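You operate a simulated robot arm through the tools that you are given. There is no shell and no other tool.

You are at the controls of a simulated robot arm. One attempt, no reset.

TASK
Switch off the stirrer, tilt it up, then form one thin sheet.
Fine: dip once, shake it even, then toss off the water; leave the flat sticks, catches and white drain plug as they are.

Only the result counts: the job must be done as asked and must still hold three seconds after the hand-in. Knocking over, shifting, dropping, spilling or breaking anything else fails it. Flat cloth is picked up by pressing the open fingertips on it (5 to 10 N) and closing them slowly along it; thin cloth reads only 2 to 8 mm in the jaws.

THE ROBOT
A 6-joint arm with a two-finger gripper, fixed in place. Base frame: the origin is at the foot of the arm, x ahead of it, y to its left, z up. Units: m, rad, N and s.
Its first joint turns from -2.897 to 2.897 rad. Payload 3.43 kg.
The tool frame sits at the grasp point between the pads (the TCP): z along the fingers, y along the line on which they close. The tips reach 0.02 m beyond it. Largest opening 0.19 m; the body of the gripper starts 0.248 m behind the TCP.
Orientation is told as [roll, pitch, yaw] about the base's x, y, z axes, in that order, counted from this pose: with the fingers straight down and closing along the base's y, the tool's x points along the base's -x, its y along +y and its z along -z.

THE INTERFACE
- The arm moves only by the tool drive_tool. Its argument "deltas" is a list of rows, each an object (a shift or turn left out is 0, a gripper value left out holds the last) with "dr": the turn, a rotation vector about the base's x, y, z in degrees, a list of three; "translation": the shift along the base's x, y, z in cm, a list of three; "gripper": the finger opening in cm, from 0 to 19. In form: [{"dr": [ax, ay, az], "translation": [x, y, z], "gripper": gripper}, ...]. A call has 1 to 20 rows; each row shifts and turns the commanded pose from where the row before left it. Each row takes 0.2 s and may step no farther than 0.05 m and 0.15 rad from the row before; otherwise, or with a gripper value out of range, the whole call is refused. A pose out of reach is approached as far as the arm can. The call stops where the force on the tool passes 70 N (or 10 N more than at its start, if that is more) or the arm is blocked; 0.2 s more then pass. The fingers move at their own pace (about 0.045 m/s each) and stop on an object; they squeeze with about 23 N. The grip force told is the motor's: it shows also when the fingers shut on nothing. Time passes only in rows, and 0.2 s behind the last, so rows that do not move let the fingers close. The reply holds the time, the measured pose of the TCP, the force on the tool along the base axes, the opening and the grip force, in the units named above and with some noise, with the torque about the TCP (base axes, N m) and any sound that the robot's microphone picked up.
- Cameras (640 x 400 px; columns grow to the right, rows downward): "scene" is fixed at [0.0506, -0.651, 1.7493]; the picture's right is [-0.02, -1.00, 0.00], its down [-0.87, 0.02, -0.49] and it looks along [0.49, -0.01, -0.87] (base axes); focal length 214 px, centre (320, 200). "wrist" rides on the gripper at [0.07, -0.008, -0.288] in the tool frame; the picture's right is [0.12, 0.99, 0.00], its down [-0.96, 0.12, -0.25] and it looks along [-0.25, 0.03, 0.97] (tool axes); focal length 261 px, centre (320, 200). There is no depth. A picture from a camera that has moved, and an enlarged one, comes with that camera's place and axes in the base frame and with its lens.
- snapshot(camera): a new picture of that camera. The clock stands still meanwhile.
- slide_trunk(by): slides the trunk up (or, below 0, down) by that many m; the arm rides with it, the base frame stays. It gives what a move gives, with no picture.
- zoom(camera, box): a new picture of the part [left, top, right, bottom] of that camera's present view, enlarged. The clock stands still meanwhile.
- job_done(): hands the job in; it is judged then, once.

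Places have to be worked out from the pictures, the camera data and where the tool is seen. Open the gripper and draw the arm clear of the work before you hand the job in, unless the task says otherwise.

The tools are called after "Emit:" as name(argument=value, ...) on one line, values as JSON. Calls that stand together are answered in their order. drive_tool: Moves the arm, as the interface text tells. Its arguments: {"type":"object","properties":{"deltas":{"type":"array","items":{"type":"object","properties":{"dr":{"type":"array","items":{"type":"number"}},"translation":{"type":"array","items":{"type":"number"}},"gripper":{"type":"number"}}}}},"required":["deltas"]} The other tools are called the same way: slide_trunk (by) slides the trunk up or down; snapshot (camera) takes a picture; zoom (camera, box) takes an enlarged picture of a part of a camera's view; job_done () hands the job in.

At the start:

```text
clock: 0.0
position: [0.5834, 0.0866, 1.3764]
tcp_rot: [-0.001, -0.001, 0.001]
ft_force: [-0.1, -0.1, 0.3]
wrist_torque: [0.0, 0.0, 0.02]
gripper_width: 0.19
grip_force: 0.0
trunk travel left (down, up): [-0.204, 0.036]
```

scene: 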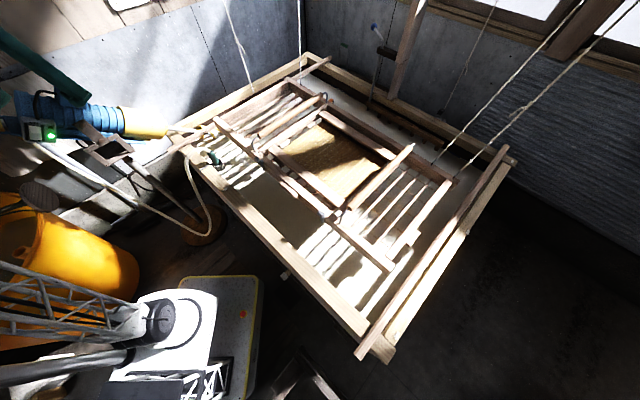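
wrist: 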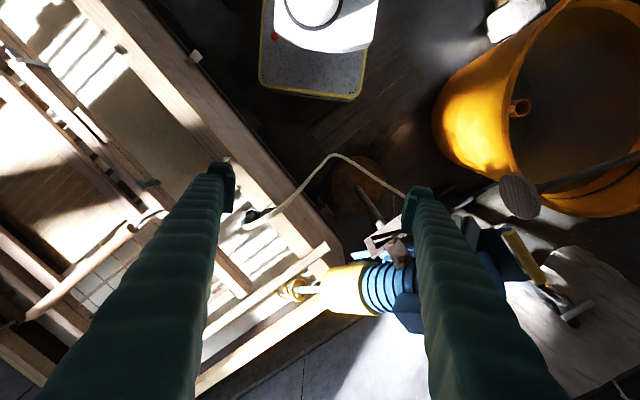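

I'll start by looking closely at the scene: the stirrer with its switch box at upper left, and the vat with the mould.

Emit:
zoom(camera="scene", box=[0, 60, 240, 210])

Emit:
zoom(camera="scene", box=[170, 50, 350, 162])

Emit:
zoom(camera="scene", box=[240, 120, 520, 370])

Emit:
zoom(camera="wrist", box=[200, 150, 640, 400])

Emit:
zoom(camera="wrist", box=[0, 0, 320, 400])

Emit:
zoom(camera="scene", box=[260, 0, 640, 200])

```text
2.67 times, centred on (120, 135) of scene
camera zoom: at [0.0506, -0.651, 1.7493], right [-0.02, -1.0, 0.0], down [-0.87, 0.02, -0.49], along [0.49, -0.01, -0.87], focal length 572 px, centre (853, 373)
```

zoom: 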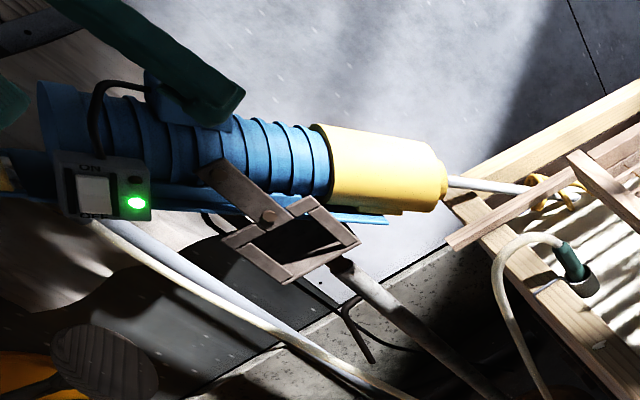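

```text
3.56 times, centred on (260, 106) of scene
camera zoom: at [0.0506, -0.651, 1.7493], right [-0.02, -1.0, 0.0], down [-0.87, 0.02, -0.49], along [0.49, -0.01, -0.87], focal length 763 px, centre (533, 534)
```

zoom: 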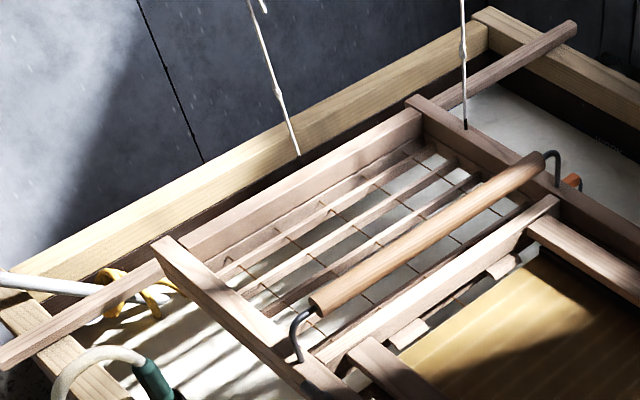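

```text
1.60 times, centred on (380, 245) of scene
camera zoom: at [0.0506, -0.651, 1.7493], right [-0.02, -1.0, 0.0], down [-0.87, 0.02, -0.49], along [0.49, -0.01, -0.87], focal length 343 px, centre (224, 128)
```

zoom: 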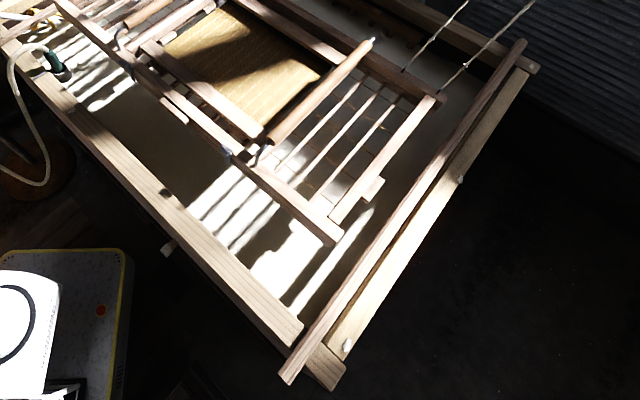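

```text
1.45 times, centred on (420, 275) of wrist
camera zoom: at [0.5123, 0.0778, 1.6654], right [-0.12, 0.99, 0.0], down [0.96, 0.12, 0.25], along [0.25, 0.03, -0.97], focal length 379 px, centre (174, 91)
```

zoom: 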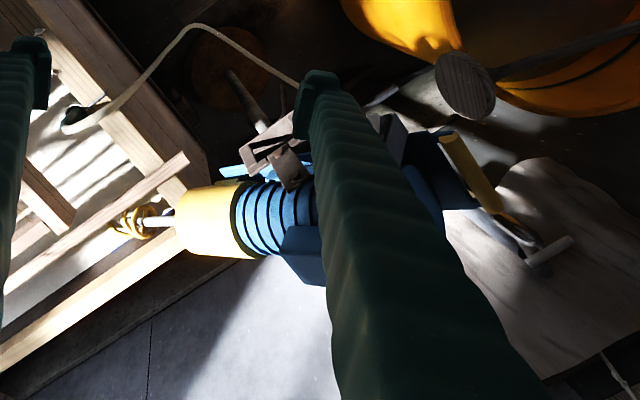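

```text
1.00 times, centred on (160, 200) of wrist (not enlarged: the box is as wide or as high as the picture)
camera zoom: at [0.5123, 0.0778, 1.6654], right [-0.12, 0.99, 0.0], down [0.96, 0.12, 0.25], along [0.25, 0.03, -0.97], focal length 261 px, centre (480, 200)
```

zoom: 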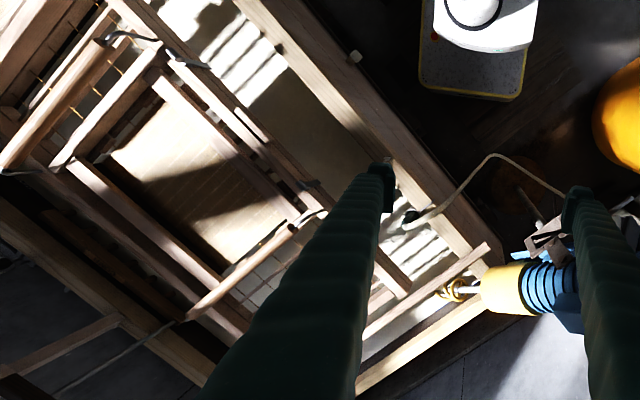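

```text
1.68 times, centred on (450, 100) of scene
camera zoom: at [0.0506, -0.651, 1.7493], right [-0.02, -1.0, 0.0], down [-0.87, 0.02, -0.49], along [0.49, -0.01, -0.87], focal length 361 px, centre (101, 368)
```

zoom: 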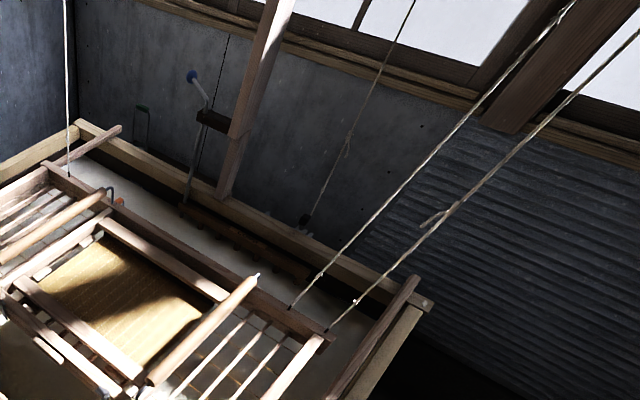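

The scene matches a papermaking vat: stirrer with a lit ON switch at left, a cord-hung mould with two handles at about z 1.02 (left handle about [0.81,-0.38] to [1.12,-0.68]). I'll move high and clear to survey with the wrist camera, first above the vat.

Emit:
drive_tool(deltas=[{"translation": [-1, -4.5, 1]}, {"translation": [-1, -4.5, 1]}, {"translation": [-1, -4.5, 1]}, {"translation": [-1, -4.5, 1]}, {"translation": [-1, -4.5, 1]}, {"translation": [-1, -4.5, 1]}, {"translation": [-1, -4.5, 1]}, {"translation": [-1, -4.5, 1]}])

Emit:
snapshot(camera="wrist")

Emit:
snapshot(camera="scene")

```text
clock: 1.8
position: [0.4964, -0.2724, 1.384]
tcp_rot: [-0.003, -0.006, -0.001]
ft_force: [-0.8, 1.0, 1.0]
wrist_torque: [-0.16, 0.06, 0.02]
gripper_width: 0.19
grip_force: 0.1
out of reach, approached as far as the arm can: row 1, 2, 3, 4, 5, 6, 7, 8
trunk travel left (down, up): [-0.204, 0.036]
```

```text
taken
camera wrist: at [0.4249, -0.2802, 1.6711], right [-0.12, 0.99, 0.0], down [0.96, 0.12, 0.25], along [0.25, 0.03, -0.97], focal length 261 px, centre (320, 200)
```

wrist: 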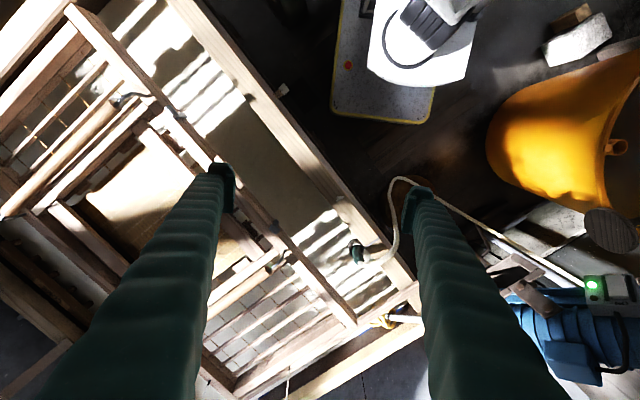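

```text
taken
```

scene: 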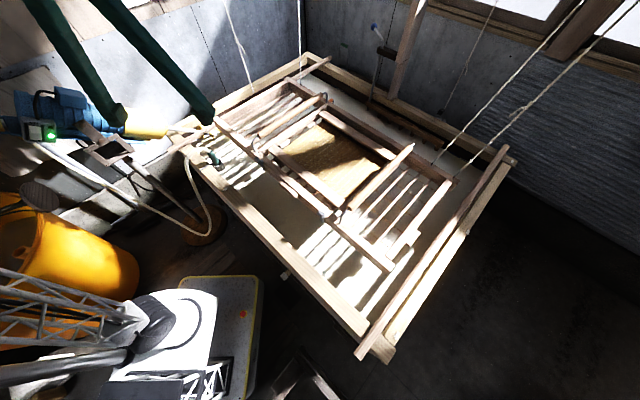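

The LED now triangulates to about [0.66, 0.31, 1.19]. I'll zoom in on the switch box, the stirrer, and the mould for detail.

Emit:
zoom(camera="wrist", box=[540, 250, 660, 325])

Emit:
zoom(camera="wrist", box=[440, 150, 760, 350])

Emit:
zoom(camera="scene", box=[0, 70, 128, 150])

Emit:
zoom(camera="wrist", box=[0, 0, 240, 150])

Emit:
zoom(camera="wrist", box=[200, 200, 440, 350])

Emit:
zoom(camera="scene", box=[0, 200, 320, 400])

```text
refused: 660 is not a number from 0 to 640
```

```text
refused: 760 is not a number from 0 to 640
```

```text
5.00 times, centred on (64, 110) of scene
camera zoom: at [0.0506, -0.651, 1.7493], right [-0.02, -1.0, 0.0], down [-0.87, 0.02, -0.49], along [0.49, -0.01, -0.87], focal length 1072 px, centre (1600, 650)
```

zoom: 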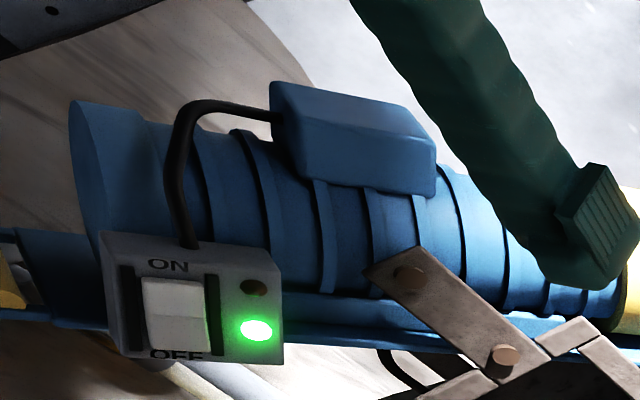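

```text
2.67 times, centred on (120, 75) of wrist
camera zoom: at [0.4249, -0.2802, 1.6711], right [-0.12, 0.99, 0.0], down [0.96, 0.12, 0.25], along [0.25, 0.03, -0.97], focal length 695 px, centre (853, 533)
```

zoom: 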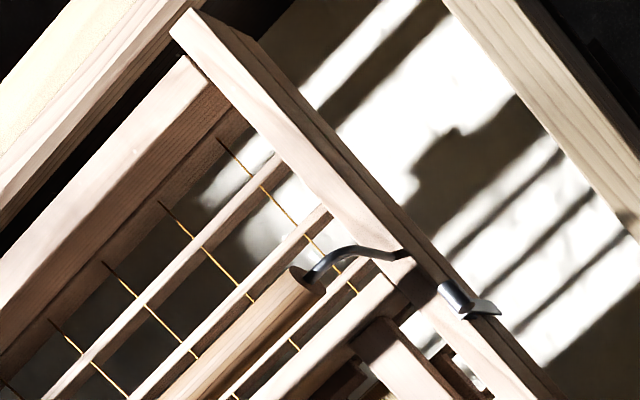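

```text
2.67 times, centred on (320, 275) of wrist
camera zoom: at [0.4249, -0.2802, 1.6711], right [-0.12, 0.99, 0.0], down [0.96, 0.12, 0.25], along [0.25, 0.03, -0.97], focal length 695 px, centre (320, 0)
```

zoom: 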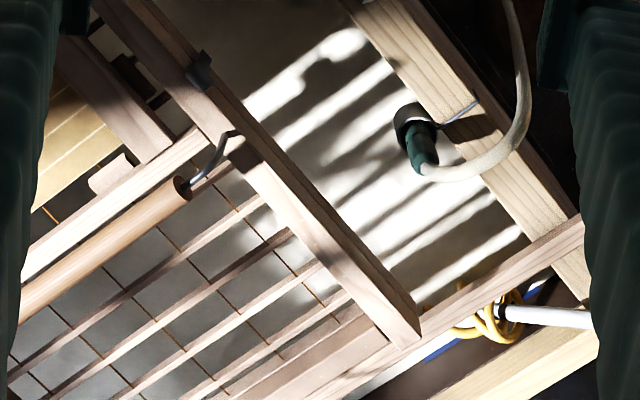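

```text
2.00 times, centred on (160, 300) of scene
camera zoom: at [0.0506, -0.651, 1.7493], right [-0.02, -1.0, 0.0], down [-0.87, 0.02, -0.49], along [0.49, -0.01, -0.87], focal length 429 px, centre (640, 0)
```

zoom: 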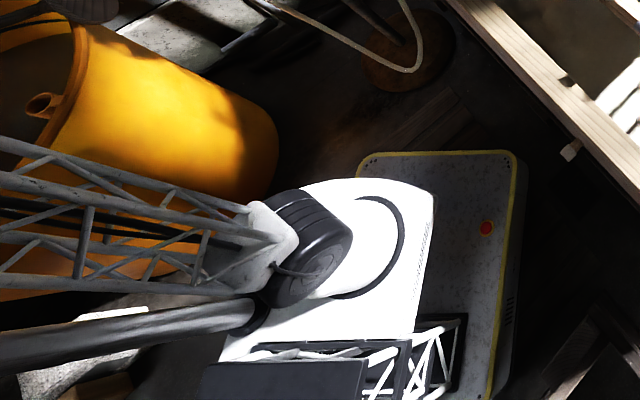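

The scene zoom clearly shows the switch: ON at the upper side, OFF at the lower side, LED green (running). I'll go look at the stirrer from above for its hinge and tilt handle.

Emit:
drive_tool(deltas=[{"translation": [0, 5, -1]}, {"translation": [0, 5, -1]}, {"translation": [0, 5, -1]}, {"translation": [0, 5, -1]}, {"translation": [0, 5, -1]}, {"translation": [0, 5, -1]}, {"translation": [0, 5, -1]}, {"translation": [0, 5, -1]}, {"translation": [0, 5, 0]}, {"translation": [0, 5, 0]}, {"translation": [0, 5, 0]}])

Emit:
snapshot(camera="wrist")

Emit:
snapshot(camera="scene")

```text
refused: row 1 steps farther than a row can; nothing moved
```

```text
taken
camera wrist: at [0.4249, -0.2802, 1.6711], right [-0.12, 0.99, 0.0], down [0.96, 0.12, 0.25], along [0.25, 0.03, -0.97], focal length 261 px, centre (320, 200)
```

wrist: 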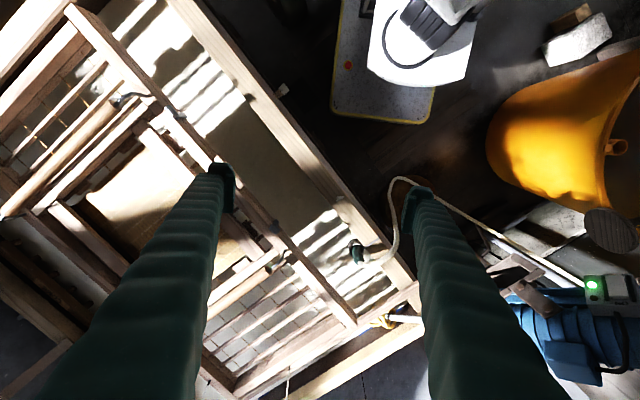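

```text
taken
```

scene: 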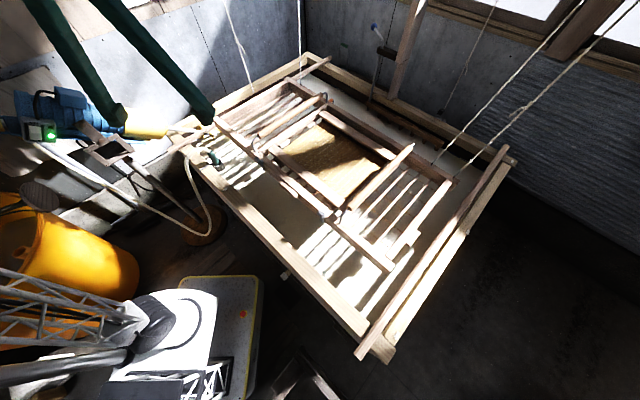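

The combined step was slightly too long; I'll use smaller rows to reach above the stirrer at about y 0.2.

Emit:
drive_tool(deltas=[{"translation": [-1, 4.6, -1]}, {"translation": [-1, 4.6, -1]}, {"translation": [-1, 4.6, -1]}, {"translation": [-1, 4.6, -1]}, {"translation": [-1, 4.6, -1]}, {"translation": [-1, 4.6, -1]}, {"translation": [-1, 4.6, -1]}, {"translation": [0, 4.6, -1]}, {"translation": [0, 4.6, 0]}, {"translation": [0, 4.6, 0]}, {"translation": [0, 4.6, 0]}])

Emit:
snapshot(camera="wrist")

Emit:
snapshot(camera="scene")

```text
clock: 4.2
position: [0.4267, 0.2356, 1.3019]
tcp_rot: [0.001, 0.0, 0.0]
ft_force: [0.3, 0.0, 0.5]
wrist_torque: [0.13, -0.01, 0.04]
gripper_width: 0.19
grip_force: 0.1
trunk travel left (down, up): [-0.204, 0.036]
```

```text
taken
camera wrist: at [0.356, 0.2265, 1.5892], right [-0.12, 0.99, 0.0], down [0.96, 0.12, 0.25], along [0.25, 0.03, -0.97], focal length 261 px, centre (320, 200)
```

wrist: 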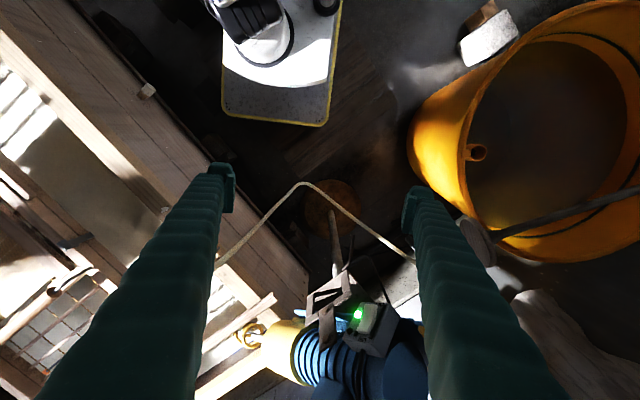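

```text
taken
```

scene: 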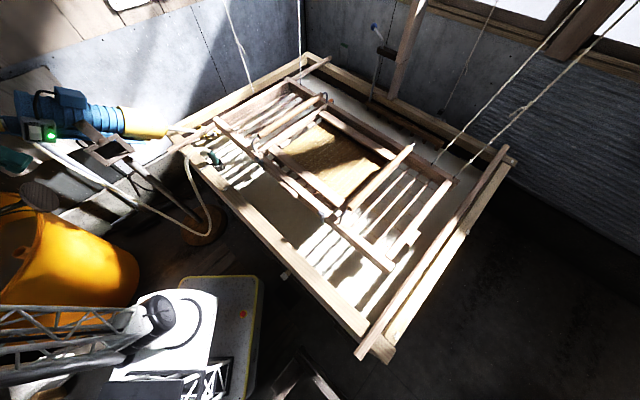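

Emit:
zoom(camera="wrist", box=[220, 240, 460, 390])

Emit:
zoom(camera="wrist", box=[320, 200, 640, 400])

Emit:
zoom(camera="scene", box=[0, 60, 200, 185])

```text
2.67 times, centred on (340, 315) of wrist
camera zoom: at [0.356, 0.2265, 1.5892], right [-0.12, 0.99, 0.0], down [0.96, 0.12, 0.25], along [0.25, 0.03, -0.97], focal length 695 px, centre (267, -107)
```

zoom: 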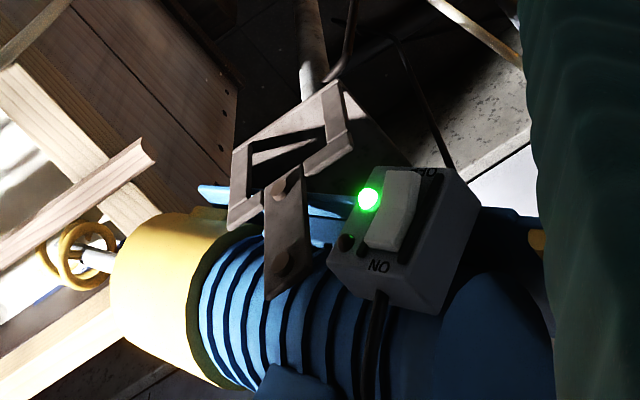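

```text
2.00 times, centred on (480, 300) of wrist
camera zoom: at [0.356, 0.2265, 1.5892], right [-0.12, 0.99, 0.0], down [0.96, 0.12, 0.25], along [0.25, 0.03, -0.97], focal length 521 px, centre (0, 0)
```

zoom: 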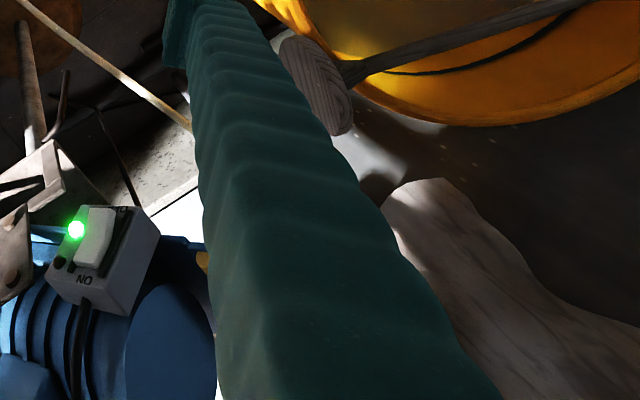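

```text
3.20 times, centred on (100, 122) of scene
camera zoom: at [0.0506, -0.651, 1.7493], right [-0.02, -1.0, 0.0], down [-0.87, 0.02, -0.49], along [0.49, -0.01, -0.87], focal length 686 px, centre (1024, 448)
```

zoom: 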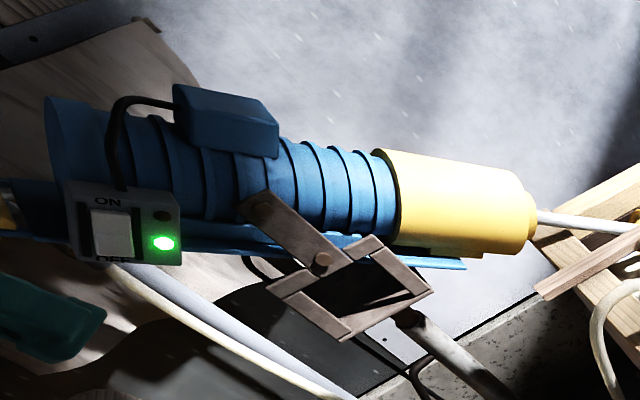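

The stirrer hangs on a pivot bracket with a rail and what looks like a handle at its rear end. I'll shift left with a slight forward tilt of the tool to view the rear.

Emit:
drive_tool(deltas=[{"translation": [-1, 3, 2], "dr": [0, -4, 0]}, {"translation": [-1, 3, 2], "dr": [0, -4, 0]}, {"translation": [-1, 3, 2], "dr": [0, -4, 0]}, {"translation": [-1, 3, 0], "dr": [0, -4, 0]}, {"translation": [-1, 3, 0], "dr": [0, -4, 0]}, {"translation": [-1, 3, 0], "dr": [0, -4, 0]}])

Emit:
snapshot(camera="wrist")

Emit:
zoom(camera="wrist", box=[200, 150, 520, 350])

```text
clock: 5.6
position: [0.3681, 0.4139, 1.3627]
tcp_rot: [0.0, -0.422, 0.0]
ft_force: [1.0, -0.6, 0.1]
wrist_torque: [0.12, 0.07, 0.05]
gripper_width: 0.1901
grip_force: 0.1
trunk travel left (down, up): [-0.204, 0.036]
```

```text
taken
camera wrist: at [0.1859, 0.4043, 1.5963], right [-0.11, 0.99, -0.05], down [0.78, 0.12, 0.62], along [0.62, 0.03, -0.78], focal length 261 px, centre (320, 200)
```

wrist: 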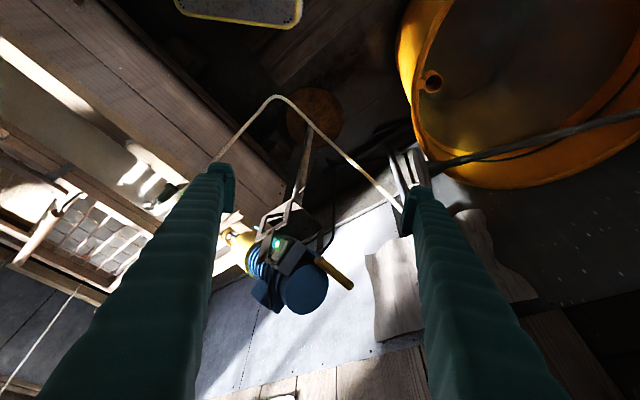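

```text
2.00 times, centred on (360, 250) of wrist
camera zoom: at [0.1859, 0.4043, 1.5963], right [-0.11, 0.99, -0.05], down [0.78, 0.12, 0.62], along [0.62, 0.03, -0.78], focal length 521 px, centre (240, 100)
```

zoom: 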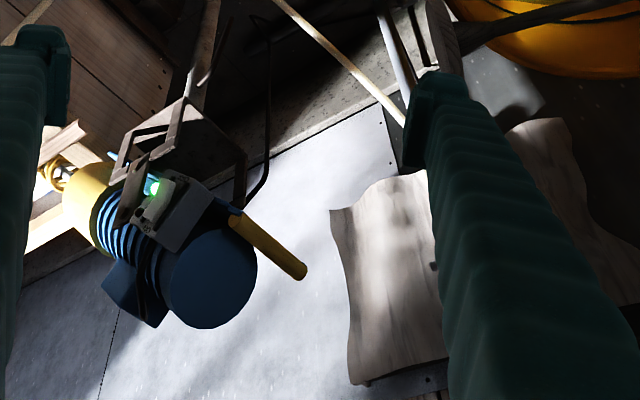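

I place the OFF end of the rocker near [0.644, 0.354, 1.19], with the face pointing mostly toward -x and slightly up. The yellow tilt handle runs from about [0.647, 0.438, 1.227] to [0.734, 0.527, 1.226]. I'll pitch the tool forward for a frontal look before pressing.

Emit:
drive_tool(deltas=[{"translation": [2.2, -1.1, -1.7], "dr": [0, -3.5, 0]}, {"translation": [2.2, -1.1, -1.7], "dr": [0, -3.5, 0]}, {"translation": [2.2, -1.1, -1.7], "dr": [0, -3.5, 0]}, {"translation": [1.5, -1.1, -1.7], "dr": [0, -3.5, 0]}, {"translation": [1.5, -1.1, -1.7], "dr": [0, -3.5, 0]}, {"translation": [1.5, -1.1, -1.7], "dr": [0, -3.5, 0]}])

Emit:
snapshot(camera="wrist")

Emit:
zoom(camera="wrist", box=[220, 150, 420, 275])

Emit:
snapshot(camera="scene")

```text
clock: 7.2
position: [0.4949, 0.3689, 1.3523]
tcp_rot: [0.205, -0.822, -0.163]
ft_force: [0.5, -1.1, 0.3]
wrist_torque: [0.1, 0.0, 0.12]
gripper_width: 0.1901
grip_force: 0.1
trunk travel left (down, up): [-0.204, 0.036]
stopped in row 6: the arm was blocked; the commanded pose is now the measured one
```

```text
taken
camera wrist: at [0.234, 0.3443, 1.4907], right [-0.07, 1.0, 0.05], down [0.46, -0.01, 0.89], along [0.88, 0.08, -0.46], focal length 261 px, centre (320, 200)
```

wrist: 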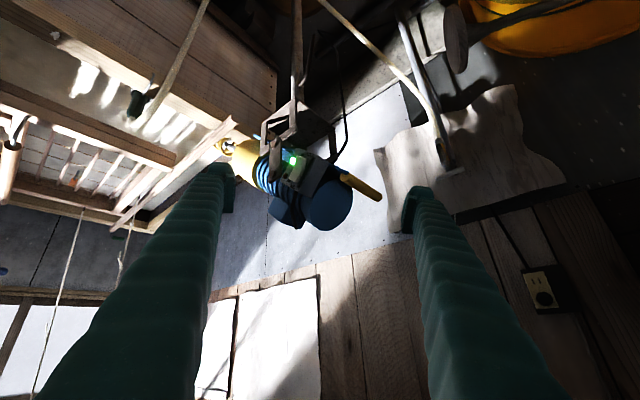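

```text
3.20 times, centred on (320, 212) of wrist
camera zoom: at [0.234, 0.3443, 1.4907], right [-0.07, 1.0, 0.05], down [0.46, -0.01, 0.89], along [0.88, 0.08, -0.46], focal length 834 px, centre (320, 160)
```

zoom: 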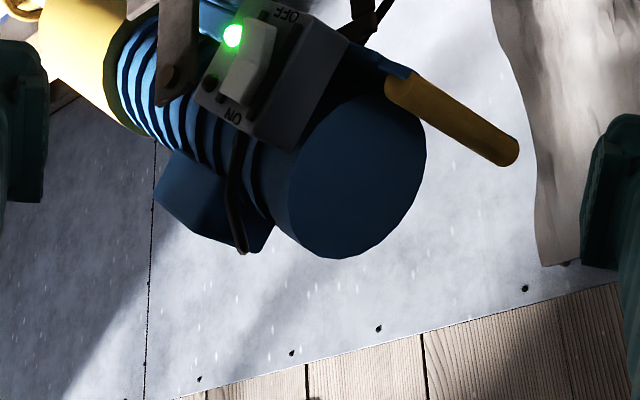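

```text
taken
```

scene: 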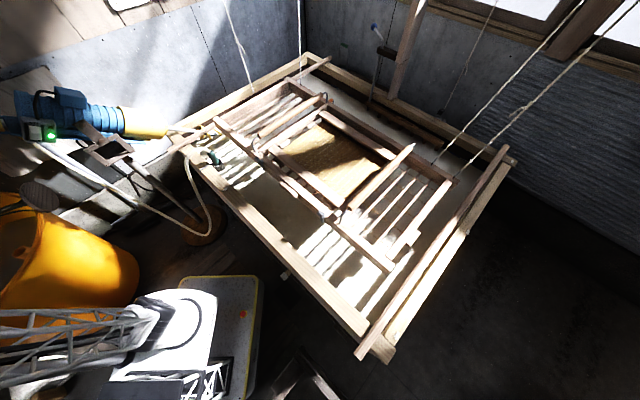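

The arm hit a joint limit at that steep pitch, but the picture helps: the switch face is vertical, facing about (-0.78,-0.62,0), with OFF at the lower end near [0.643,0.353,1.189]. I'll straighten the tool, yaw it 38° and tilt it only 35° toward the face, closing the fingers.

Emit:
drive_tool(deltas=[{"translation": [-1, -1, 0], "dr": [0, 0, 4.67], "gripper": 0}, {"translation": [-1, -1, 0], "dr": [0, 0, 4.67]}, {"translation": [-1, -1, 0], "dr": [0, 7.85, 0]}, {"translation": [-1, -1, 0], "dr": [0, 7.85, 0]}, {"translation": [-1, -1, 0], "dr": [0, 7.85, 0]}, {"translation": [-1, -1, 0], "dr": [0, 7.85, 0]}, {"translation": [-1, 0, 0], "dr": [0, 7.85, 0]}, {"dr": [0, 7.85, 0]}, {"dr": [-5.87, 0, 0]}, {"dr": [-5.87, 0, 0]}])

```text
clock: 9.4
position: [0.4217, 0.3088, 1.3448]
tcp_rot: [-0.009, 0.001, 0.013]
ft_force: [-0.5, 0.0, 0.3]
wrist_torque: [0.22, -0.06, 0.0]
gripper_width: 0.0001
grip_force: 7.2
trunk travel left (down, up): [-0.204, 0.036]
```

Tool is vertical again with the gripper shut. Now yaw and tilt while moving to a stand-off in front of the switch.

Emit:
drive_tool(deltas=[{"dr": [0, 0, 7.6]}, {"dr": [0, 0, 7.6]}, {"dr": [0, 0, 7.6]}, {"dr": [0, 0, 7.6]}, {"dr": [0, 0, 7.6]}, {"translation": [2, -0.6, -2], "dr": [4.34, -5.46, 0]}, {"translation": [2, -0.6, -2], "dr": [4.34, -5.46, 0]}, {"translation": [2, -0.6, -2], "dr": [4.34, -5.46, 0]}, {"translation": [2, -0.6, -2], "dr": [4.34, -5.46, 0]}, {"translation": [2, -0.6, -2], "dr": [4.34, -5.46, 0]}])

Emit:
snapshot(camera="wrist")

Emit:
snapshot(camera="scene")

```text
clock: 11.6
position: [0.5241, 0.2818, 1.2465]
tcp_rot: [-0.01, -0.608, 0.677]
ft_force: [0.6, 1.1, 0.0]
wrist_torque: [0.0, 0.05, 0.01]
gripper_width: 0.0
grip_force: 23.1
trunk travel left (down, up): [-0.204, 0.036]
```

```text
taken
camera wrist: at [0.3547, 0.1365, 1.4421], right [-0.69, 0.72, -0.08], down [0.43, 0.5, 0.75], along [0.58, 0.49, -0.66], focal length 261 px, centre (320, 200)
```

wrist: 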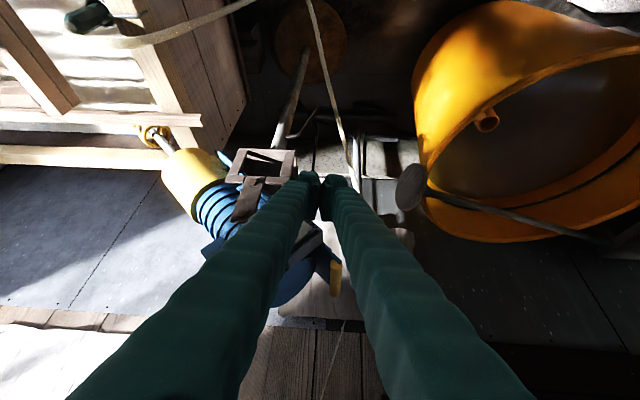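

```text
taken
```

scene: 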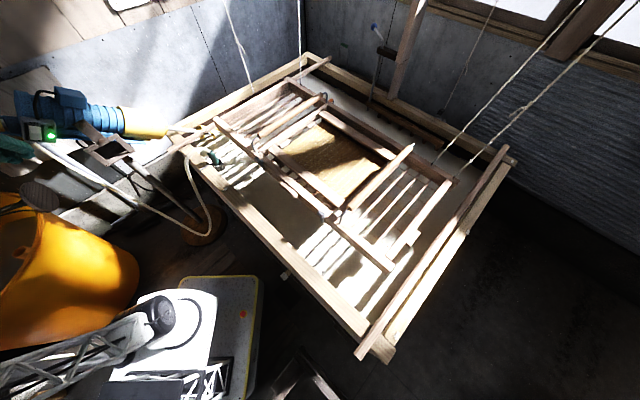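

Pose is good: about 12 cm from the OFF end. I'll step to a 4 cm stand-off and check alignment in a zoomed scene view.

Emit:
drive_tool(deltas=[{"translation": [1.65, 0.7, -1.35]}, {"translation": [1.65, 0.7, -1.35]}, {"translation": [1.65, 0.7, -1.35]}, {"translation": [1.65, 0.7, -1.35]}])

Emit:
zoom(camera="scene", box=[0, 90, 128, 170])

Emit:
zoom(camera="wrist", box=[220, 130, 420, 255])

```text
clock: 12.6
position: [0.5904, 0.3067, 1.1916]
tcp_rot: [-0.009, -0.608, 0.678]
ft_force: [-1.0, -0.4, -0.1]
wrist_torque: [0.03, -0.08, 0.01]
gripper_width: 0.0001
grip_force: 22.6
trunk travel left (down, up): [-0.204, 0.036]
```

```text
5.00 times, centred on (64, 130) of scene
camera zoom: at [0.0506, -0.651, 1.7493], right [-0.02, -1.0, 0.0], down [-0.87, 0.02, -0.49], along [0.49, -0.01, -0.87], focal length 1072 px, centre (1600, 550)
```

zoom: 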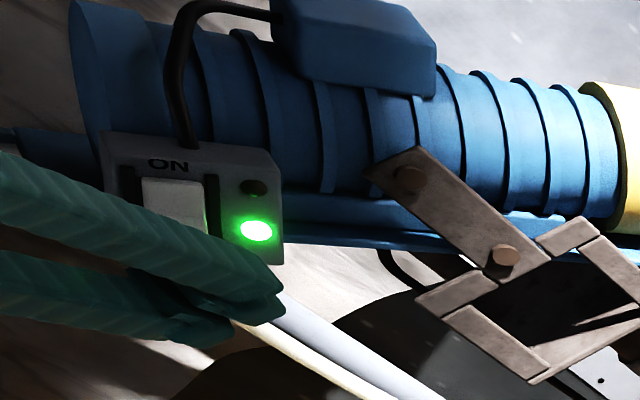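

```text
3.20 times, centred on (320, 192) of wrist
camera zoom: at [0.4202, 0.162, 1.3878], right [-0.69, 0.72, -0.08], down [0.43, 0.5, 0.75], along [0.58, 0.49, -0.66], focal length 834 px, centre (320, 224)
```

zoom: 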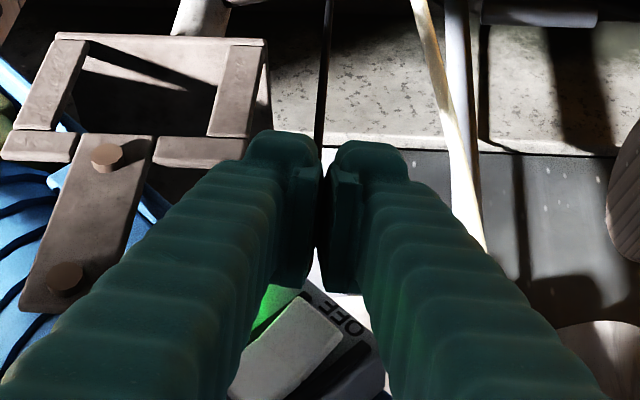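

The OFF label and rocker end are visible just ahead of the tips; I'm offset about 6 mm sideways and 3.7 cm short. I'll correct and creep in along (0.78, 0.62).

Emit:
drive_tool(deltas=[{"translation": [0.41, 1.09, 0]}, {"translation": [0.78, 0.62, 0]}, {"translation": [0.78, 0.62, 0]}, {"translation": [0.25, 0.2, 0]}])

Emit:
zoom(camera="scene", box=[0, 90, 128, 170])

Emit:
zoom(camera="wrist", box=[220, 130, 420, 255])

```text
clock: 13.6
position: [0.6109, 0.3333, 1.1896]
tcp_rot: [-0.009, -0.606, 0.677]
ft_force: [0.1, -0.1, 0.1]
wrist_torque: [0.02, 0.01, 0.01]
gripper_width: 0.0
grip_force: 23.3
trunk travel left (down, up): [-0.204, 0.036]
```

```text
5.00 times, centred on (64, 130) of scene
camera zoom: at [0.0506, -0.651, 1.7493], right [-0.02, -1.0, 0.0], down [-0.87, 0.02, -0.49], along [0.49, -0.01, -0.87], focal length 1072 px, centre (1600, 550)
```

zoom: 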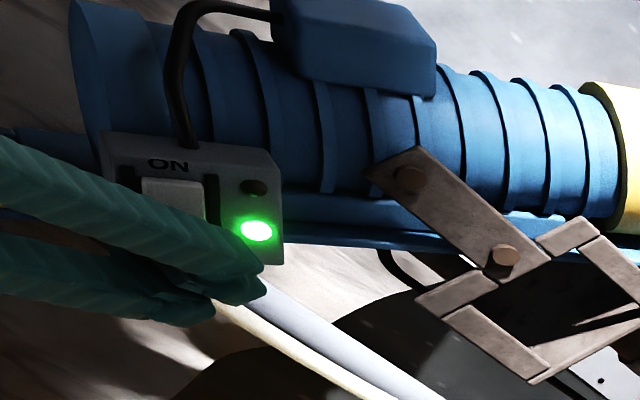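

```text
3.20 times, centred on (320, 192) of wrist
camera zoom: at [0.4411, 0.1891, 1.3866], right [-0.69, 0.72, -0.07], down [0.43, 0.5, 0.75], along [0.57, 0.49, -0.66], focal length 834 px, centre (320, 224)
```

zoom: 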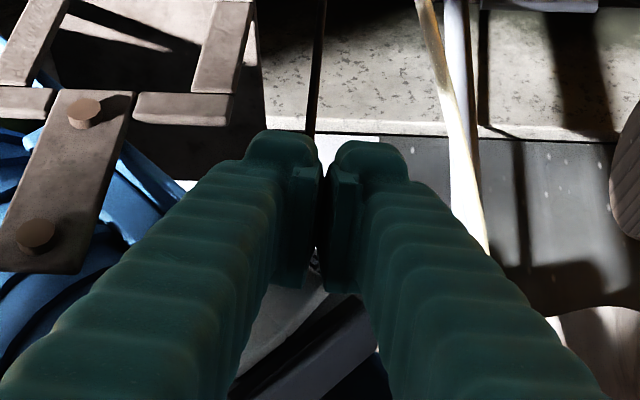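

Still no contact and the tips sit slightly toward the rear of the rocker. I'll shift 4 mm toward the LED side and push forward slowly.

Emit:
drive_tool(deltas=[{"translation": [0.5, 0.0, 0]}, {"translation": [0.39, 0.31, 0]}, {"translation": [0.39, 0.31, 0]}, {"translation": [0.2, 0.16, 0]}])

Emit:
zoom(camera="scene", box=[0, 90, 128, 170])

```text
clock: 14.6
position: [0.6211, 0.3383, 1.187]
tcp_rot: [-0.006, -0.595, 0.677]
ft_force: [-32.0, -11.5, 0.5]
wrist_torque: [0.23, -0.04, 0.65]
gripper_width: 0.0
grip_force: 23.2
trunk travel left (down, up): [-0.204, 0.036]
stopped in row 4: the force on the tool passed its limit at 75 N (the readings are from after the stop); the commanded pose is now the measured one
```

```text
5.00 times, centred on (64, 130) of scene
camera zoom: at [0.0506, -0.651, 1.7493], right [-0.02, -1.0, 0.0], down [-0.87, 0.02, -0.49], along [0.49, -0.01, -0.87], focal length 1072 px, centre (1600, 550)
```

zoom: 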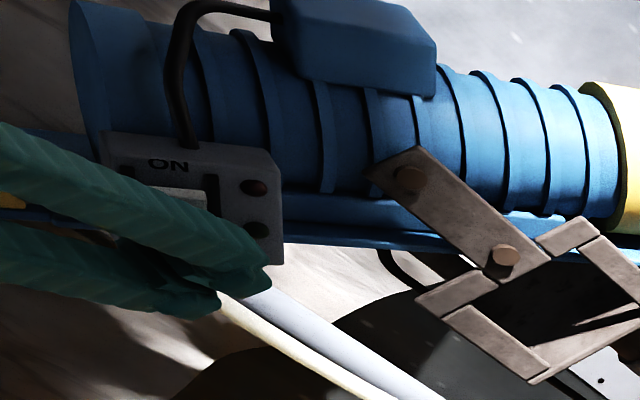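

The green LED is out and a red/dark lamp remains: the stirrer is off. I'll back straight out along the push direction and check.

Emit:
drive_tool(deltas=[{"translation": [-0.8, -0.62, 0]}, {"translation": [-2, -1.6, 0]}, {"translation": [-2.5, -2, 1]}, {"translation": [-2.5, -2, 2]}, {"translation": [-2, -1, 3]}])

Emit:
zoom(camera="scene", box=[0, 70, 128, 150])

Emit:
snapshot(camera="wrist")

Emit:
zoom(camera="scene", box=[80, 80, 240, 180])

```text
clock: 15.8
position: [0.5255, 0.2662, 1.2483]
tcp_rot: [-0.008, -0.598, 0.675]
ft_force: [0.7, 0.2, -0.2]
wrist_torque: [-0.05, 0.03, 0.03]
gripper_width: 0.0
grip_force: 22.9
trunk travel left (down, up): [-0.204, 0.036]
```

```text
5.00 times, centred on (64, 110) of scene
camera zoom: at [0.0506, -0.651, 1.7493], right [-0.02, -1.0, 0.0], down [-0.87, 0.02, -0.49], along [0.49, -0.01, -0.87], focal length 1072 px, centre (1600, 650)
```

zoom: 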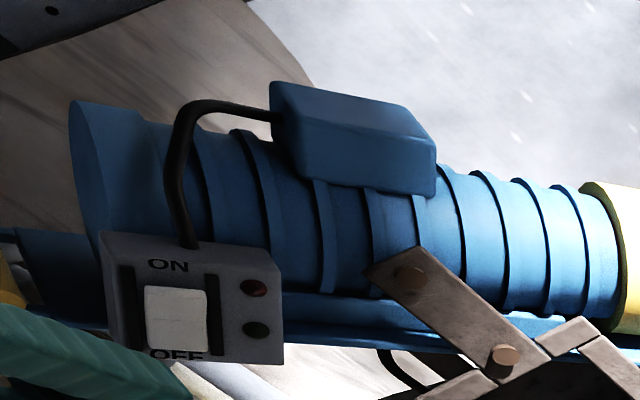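

```text
taken
camera wrist: at [0.3584, 0.1232, 1.4464], right [-0.69, 0.72, -0.07], down [0.44, 0.5, 0.75], along [0.57, 0.49, -0.66], focal length 261 px, centre (320, 200)
```

wrist: 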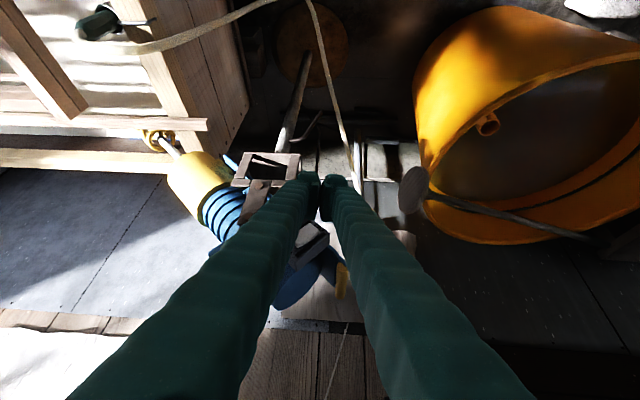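

```text
4.00 times, centred on (160, 130) of scene
camera zoom: at [0.0506, -0.651, 1.7493], right [-0.02, -1.0, 0.0], down [-0.87, 0.02, -0.49], along [0.49, -0.01, -0.87], focal length 858 px, centre (960, 480)
```

zoom: 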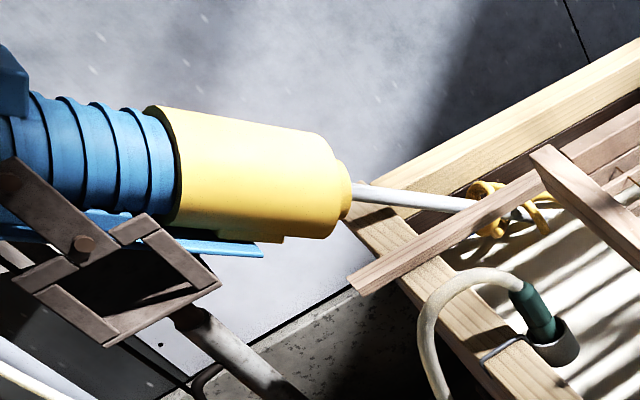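

Switch now reads OFF with both lamps dark. Next I tilt the stirrer: the yellow handle lies at about s-direction (0.7,0.7) centred near [0.695,0.486,1.226]; I'll come in with open fingers straddling it, keeping the 35° lean. First to a pre-approach above it.

Emit:
drive_tool(deltas=[{"translation": [-0.5, 1.5, 2.5], "dr": [0, 0, 3.2], "gripper": 7}, {"translation": [0.5, 2.5, 2.5], "dr": [0, 0, 3.2]}, {"translation": [2.5, 3.2, 1.5]}, {"translation": [2.8, 3.0, 0.5]}, {"translation": [2.8, 3.0, 0]}, {"translation": [2.8, 3.0, 0]}, {"translation": [2.0, 1.7, 0]}])

Emit:
snapshot(camera="wrist")

Emit:
zoom(camera="wrist", box=[220, 130, 420, 255])

Emit:
zoom(camera="scene", box=[0, 60, 160, 160])

```text
clock: 17.4
position: [0.6552, 0.4457, 1.3196]
tcp_rot: [-0.006, -0.598, 0.786]
ft_force: [-0.2, -0.4, 0.2]
wrist_torque: [0.01, -0.07, -0.01]
gripper_width: 0.0697
grip_force: 0.0
trunk travel left (down, up): [-0.204, 0.036]
```

```text
taken
camera wrist: at [0.5045, 0.2838, 1.5177], right [-0.77, 0.63, -0.07], down [0.38, 0.55, 0.75], along [0.51, 0.55, -0.66], focal length 261 px, centre (320, 200)
```

wrist: 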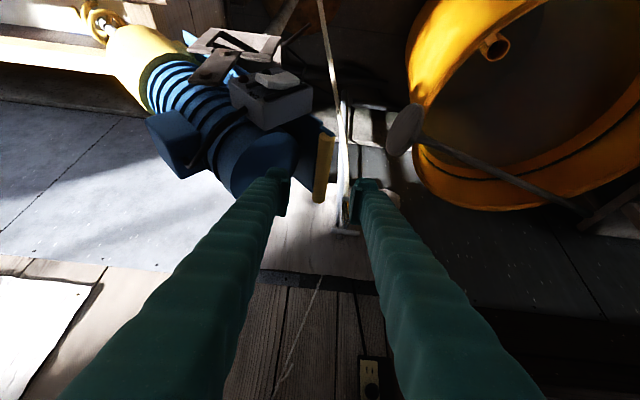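

```text
3.20 times, centred on (320, 192) of wrist
camera zoom: at [0.5045, 0.2838, 1.5177], right [-0.77, 0.63, -0.07], down [0.38, 0.55, 0.75], along [0.51, 0.55, -0.66], focal length 834 px, centre (320, 224)
```

zoom: 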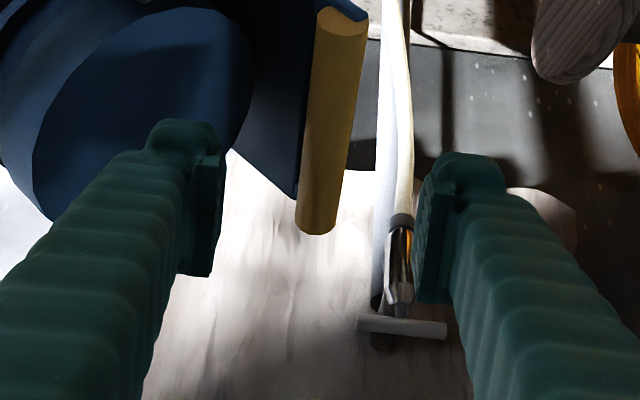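

```text
4.00 times, centred on (80, 110) of scene
camera zoom: at [0.0506, -0.651, 1.7493], right [-0.02, -1.0, 0.0], down [-0.87, 0.02, -0.49], along [0.49, -0.01, -0.87], focal length 858 px, centre (1280, 560)
```

zoom: 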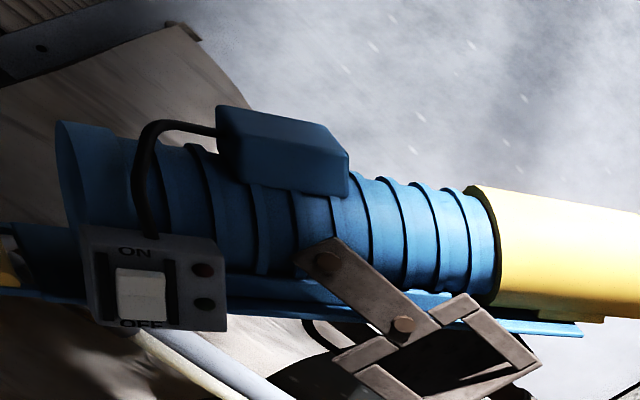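

The handle sits centred between the fingers as calculated (tip ≈ [0.73,0.527]). I'll narrow the opening to 4.2 cm and slide down over the bar.

Emit:
drive_tool(deltas=[{"translation": [-0.3, 0.3, 0], "gripper": 4.2}, {}, {"translation": [1.0, 1.0, -2.1]}, {"translation": [1.0, 1.0, -2.1]}, {"translation": [1.0, 1.0, -2.1]}, {"translation": [0.6, 0.6, -1.2]}])

Emit:
zoom(camera="wrist", box=[220, 130, 420, 255])

Emit:
zoom(camera="scene", box=[0, 60, 160, 160])

```text
clock: 18.8
position: [0.6897, 0.4859, 1.2434]
tcp_rot: [-0.008, -0.599, 0.789]
ft_force: [0.3, 0.4, -0.3]
wrist_torque: [0.04, -0.03, -0.02]
gripper_width: 0.0419
grip_force: 0.1
trunk travel left (down, up): [-0.204, 0.036]
```

```text
3.20 times, centred on (320, 192) of wrist
camera zoom: at [0.5377, 0.3243, 1.4416], right [-0.77, 0.63, -0.07], down [0.38, 0.55, 0.75], along [0.51, 0.55, -0.66], focal length 834 px, centre (320, 224)
```

zoom: 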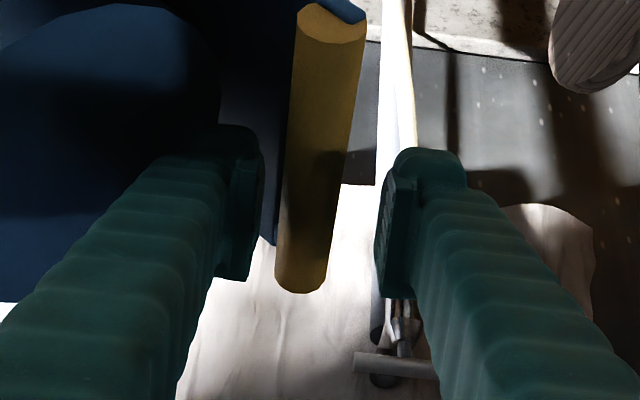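

```text
4.00 times, centred on (80, 110) of scene
camera zoom: at [0.0506, -0.651, 1.7493], right [-0.02, -1.0, 0.0], down [-0.87, 0.02, -0.49], along [0.49, -0.01, -0.87], focal length 858 px, centre (1280, 560)
```

zoom: 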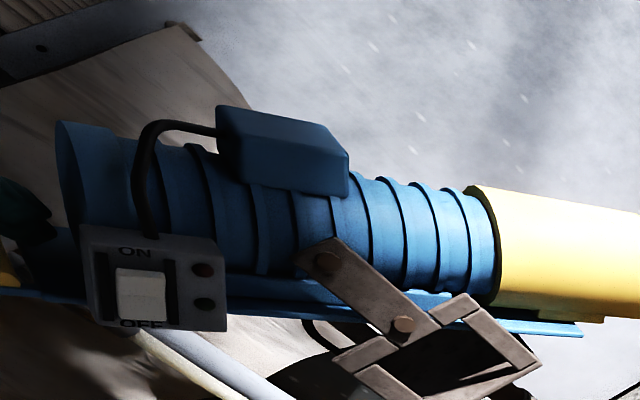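

No contact, bar is between the fingers. Advance the last centimetre and close on it.

Emit:
drive_tool(deltas=[{"translation": [0.4, 0.4, -0.9]}, {"gripper": 1.0}, {}, {}])

Emit:
zoom(camera="wrist", box=[220, 130, 420, 255])

```text
clock: 19.8
position: [0.6931, 0.4875, 1.2322]
tcp_rot: [-0.007, -0.597, 0.787]
ft_force: [26.6, -19.3, -13.5]
wrist_torque: [0.0, -0.45, -0.24]
gripper_width: 0.0208
grip_force: 43.3
trunk travel left (down, up): [-0.204, 0.036]
```

```text
3.20 times, centred on (320, 192) of wrist
camera zoom: at [0.5428, 0.3266, 1.4304], right [-0.77, 0.63, -0.07], down [0.38, 0.55, 0.74], along [0.51, 0.55, -0.66], focal length 834 px, centre (320, 224)
```

zoom: 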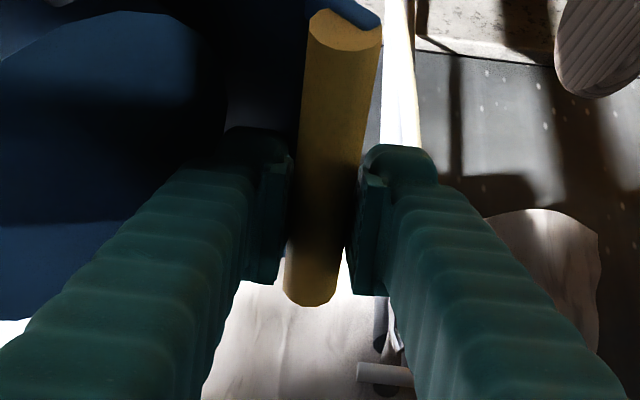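

Gripped at 2.1 cm, with a 32 N sideways reaction showing the bar sits a few mm toward +n. I'll relieve that and then try a small move along the expected tilt arc.

Emit:
drive_tool(deltas=[{"translation": [0.3, -0.3, 0]}, {}, {"translation": [-0.26, 0.26, -0.9]}, {}])

```text
clock: 20.8
position: [0.6901, 0.4912, 1.226]
tcp_rot: [-0.006, -0.6, 0.788]
ft_force: [2.4, 6.2, 12.4]
wrist_torque: [0.04, -0.02, 0.05]
gripper_width: 0.0208
grip_force: 45.3
trunk travel left (down, up): [-0.204, 0.036]
```

The bar moves with about 12 N of resistance. I'll continue along the arc in small rows, rotating the tool with it a little.

Emit:
drive_tool(deltas=[{"translation": [-0.39, 0.39, -1.63], "dr": [-1.8, -1.8, 0]}, {"translation": [-0.28, 0.28, -1.67], "dr": [-1.8, -1.8, 0]}, {"translation": [-0.18, 0.18, -1.7], "dr": [-1.8, -1.8, 0]}])

Emit:
zoom(camera="scene", box=[0, 60, 240, 210])

Emit:
zoom(camera="wrist", box=[220, 130, 420, 255])

```text
clock: 21.4
position: [0.6812, 0.4984, 1.2112]
tcp_rot: [-0.094, -0.619, 0.838]
ft_force: [-49.9, 30.1, 48.3]
wrist_torque: [0.54, -0.25, 0.7]
gripper_width: 0.0209
grip_force: 45.2
trunk travel left (down, up): [-0.204, 0.036]
stopped in row 2: the force on the tool passed its limit at 77 N (the readings are from after the stop); the commanded pose is now the measured one
```

```text
2.67 times, centred on (120, 135) of scene
camera zoom: at [0.0506, -0.651, 1.7493], right [-0.02, -1.0, 0.0], down [-0.87, 0.02, -0.49], along [0.49, -0.01, -0.87], focal length 572 px, centre (853, 373)
```

zoom: 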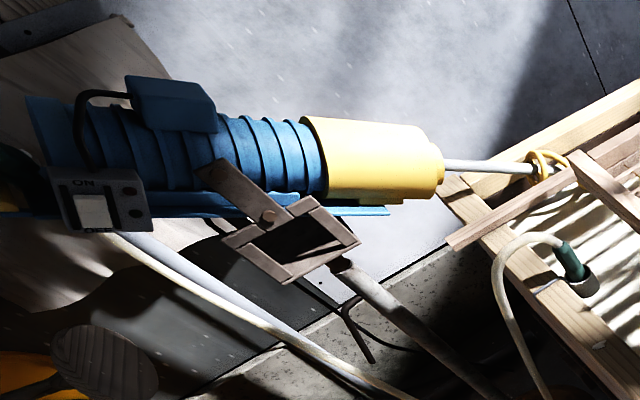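

```text
3.20 times, centred on (320, 192) of wrist
camera zoom: at [0.518, 0.3449, 1.404], right [-0.76, 0.63, -0.15], down [0.33, 0.57, 0.75], along [0.56, 0.52, -0.65], focal length 834 px, centre (320, 224)
```

zoom: 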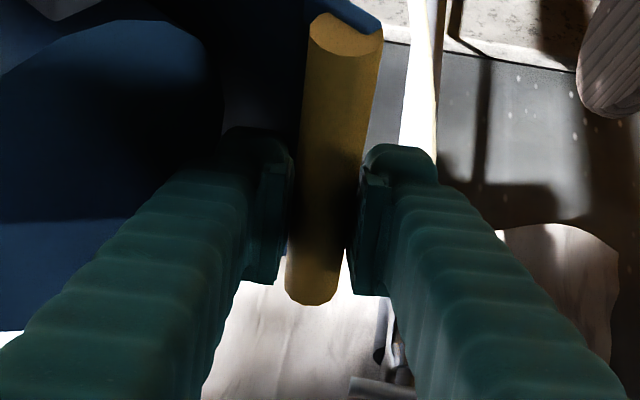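

The coil is rising; the force reading is almost purely radial outward about the lower bolt, so the pivot is the lower one. I'll relax outward and follow the larger arc.

Emit:
drive_tool(deltas=[{"translation": [-0.4, 0.4, 0.3]}, {"translation": [-0.3, 0.3, -0.4]}, {}])

```text
clock: 22.2
position: [0.678, 0.5017, 1.201]
tcp_rot: [-0.098, -0.606, 0.836]
ft_force: [-37.8, 19.2, 44.8]
wrist_torque: [-1.63, -0.73, 0.53]
gripper_width: 0.0218
grip_force: 44.9
trunk travel left (down, up): [-0.204, 0.036]
```

Emit:
drive_tool(deltas=[{"translation": [-0.35, 0.35, 0.0]}, {"translation": [-0.35, 0.35, 0.0]}, {}])

Emit:
zoom(camera="wrist", box=[170, 130, 420, 286])

```text
clock: 23.0
position: [0.6741, 0.5062, 1.1972]
tcp_rot: [-0.097, -0.6, 0.831]
ft_force: [12.5, -23.6, -2.0]
wrist_torque: [-0.91, -0.5, 0.01]
gripper_width: 0.021
grip_force: 44.4
trunk travel left (down, up): [-0.204, 0.036]
```

```text
2.56 times, centred on (295, 208) of wrist
camera zoom: at [0.5127, 0.3559, 1.395], right [-0.76, 0.63, -0.15], down [0.34, 0.58, 0.74], along [0.55, 0.51, -0.66], focal length 667 px, centre (384, 180)
```

zoom: 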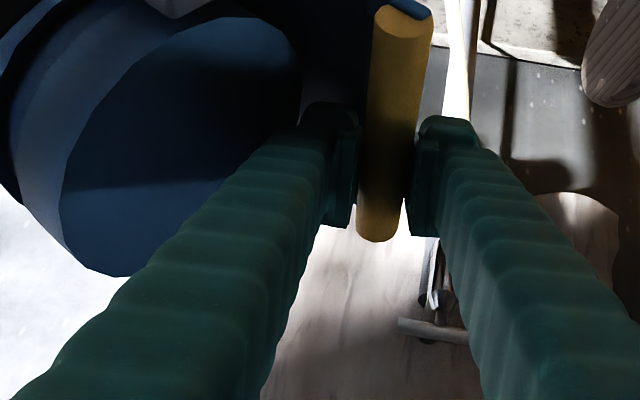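

Forces dropped near the true arc (pivot ≈ n 0.3245, z 1.075, radius ≈ 0.236). Follow that arc in 2.5° rows, turning the tool along at half rate.

Emit:
drive_tool(deltas=[{"translation": [-0.18, 0.18, -0.9], "dr": [-0.9, -0.9, 0]}, {"translation": [-0.3, 0.3, -0.95], "dr": [-0.9, -0.9, 0]}, {"translation": [-0.29, 0.29, -0.94], "dr": [-0.9, -0.9, 0]}, {"translation": [-0.29, 0.29, -0.95], "dr": [-0.9, -0.9, 0]}])

```text
clock: 24.0
position: [0.6627, 0.52, 1.164]
tcp_rot: [-0.202, -0.6, 0.896]
ft_force: [9.9, -12.4, 3.8]
wrist_torque: [-1.16, -0.53, 0.06]
gripper_width: 0.0212
grip_force: 44.7
trunk travel left (down, up): [-0.204, 0.036]
```

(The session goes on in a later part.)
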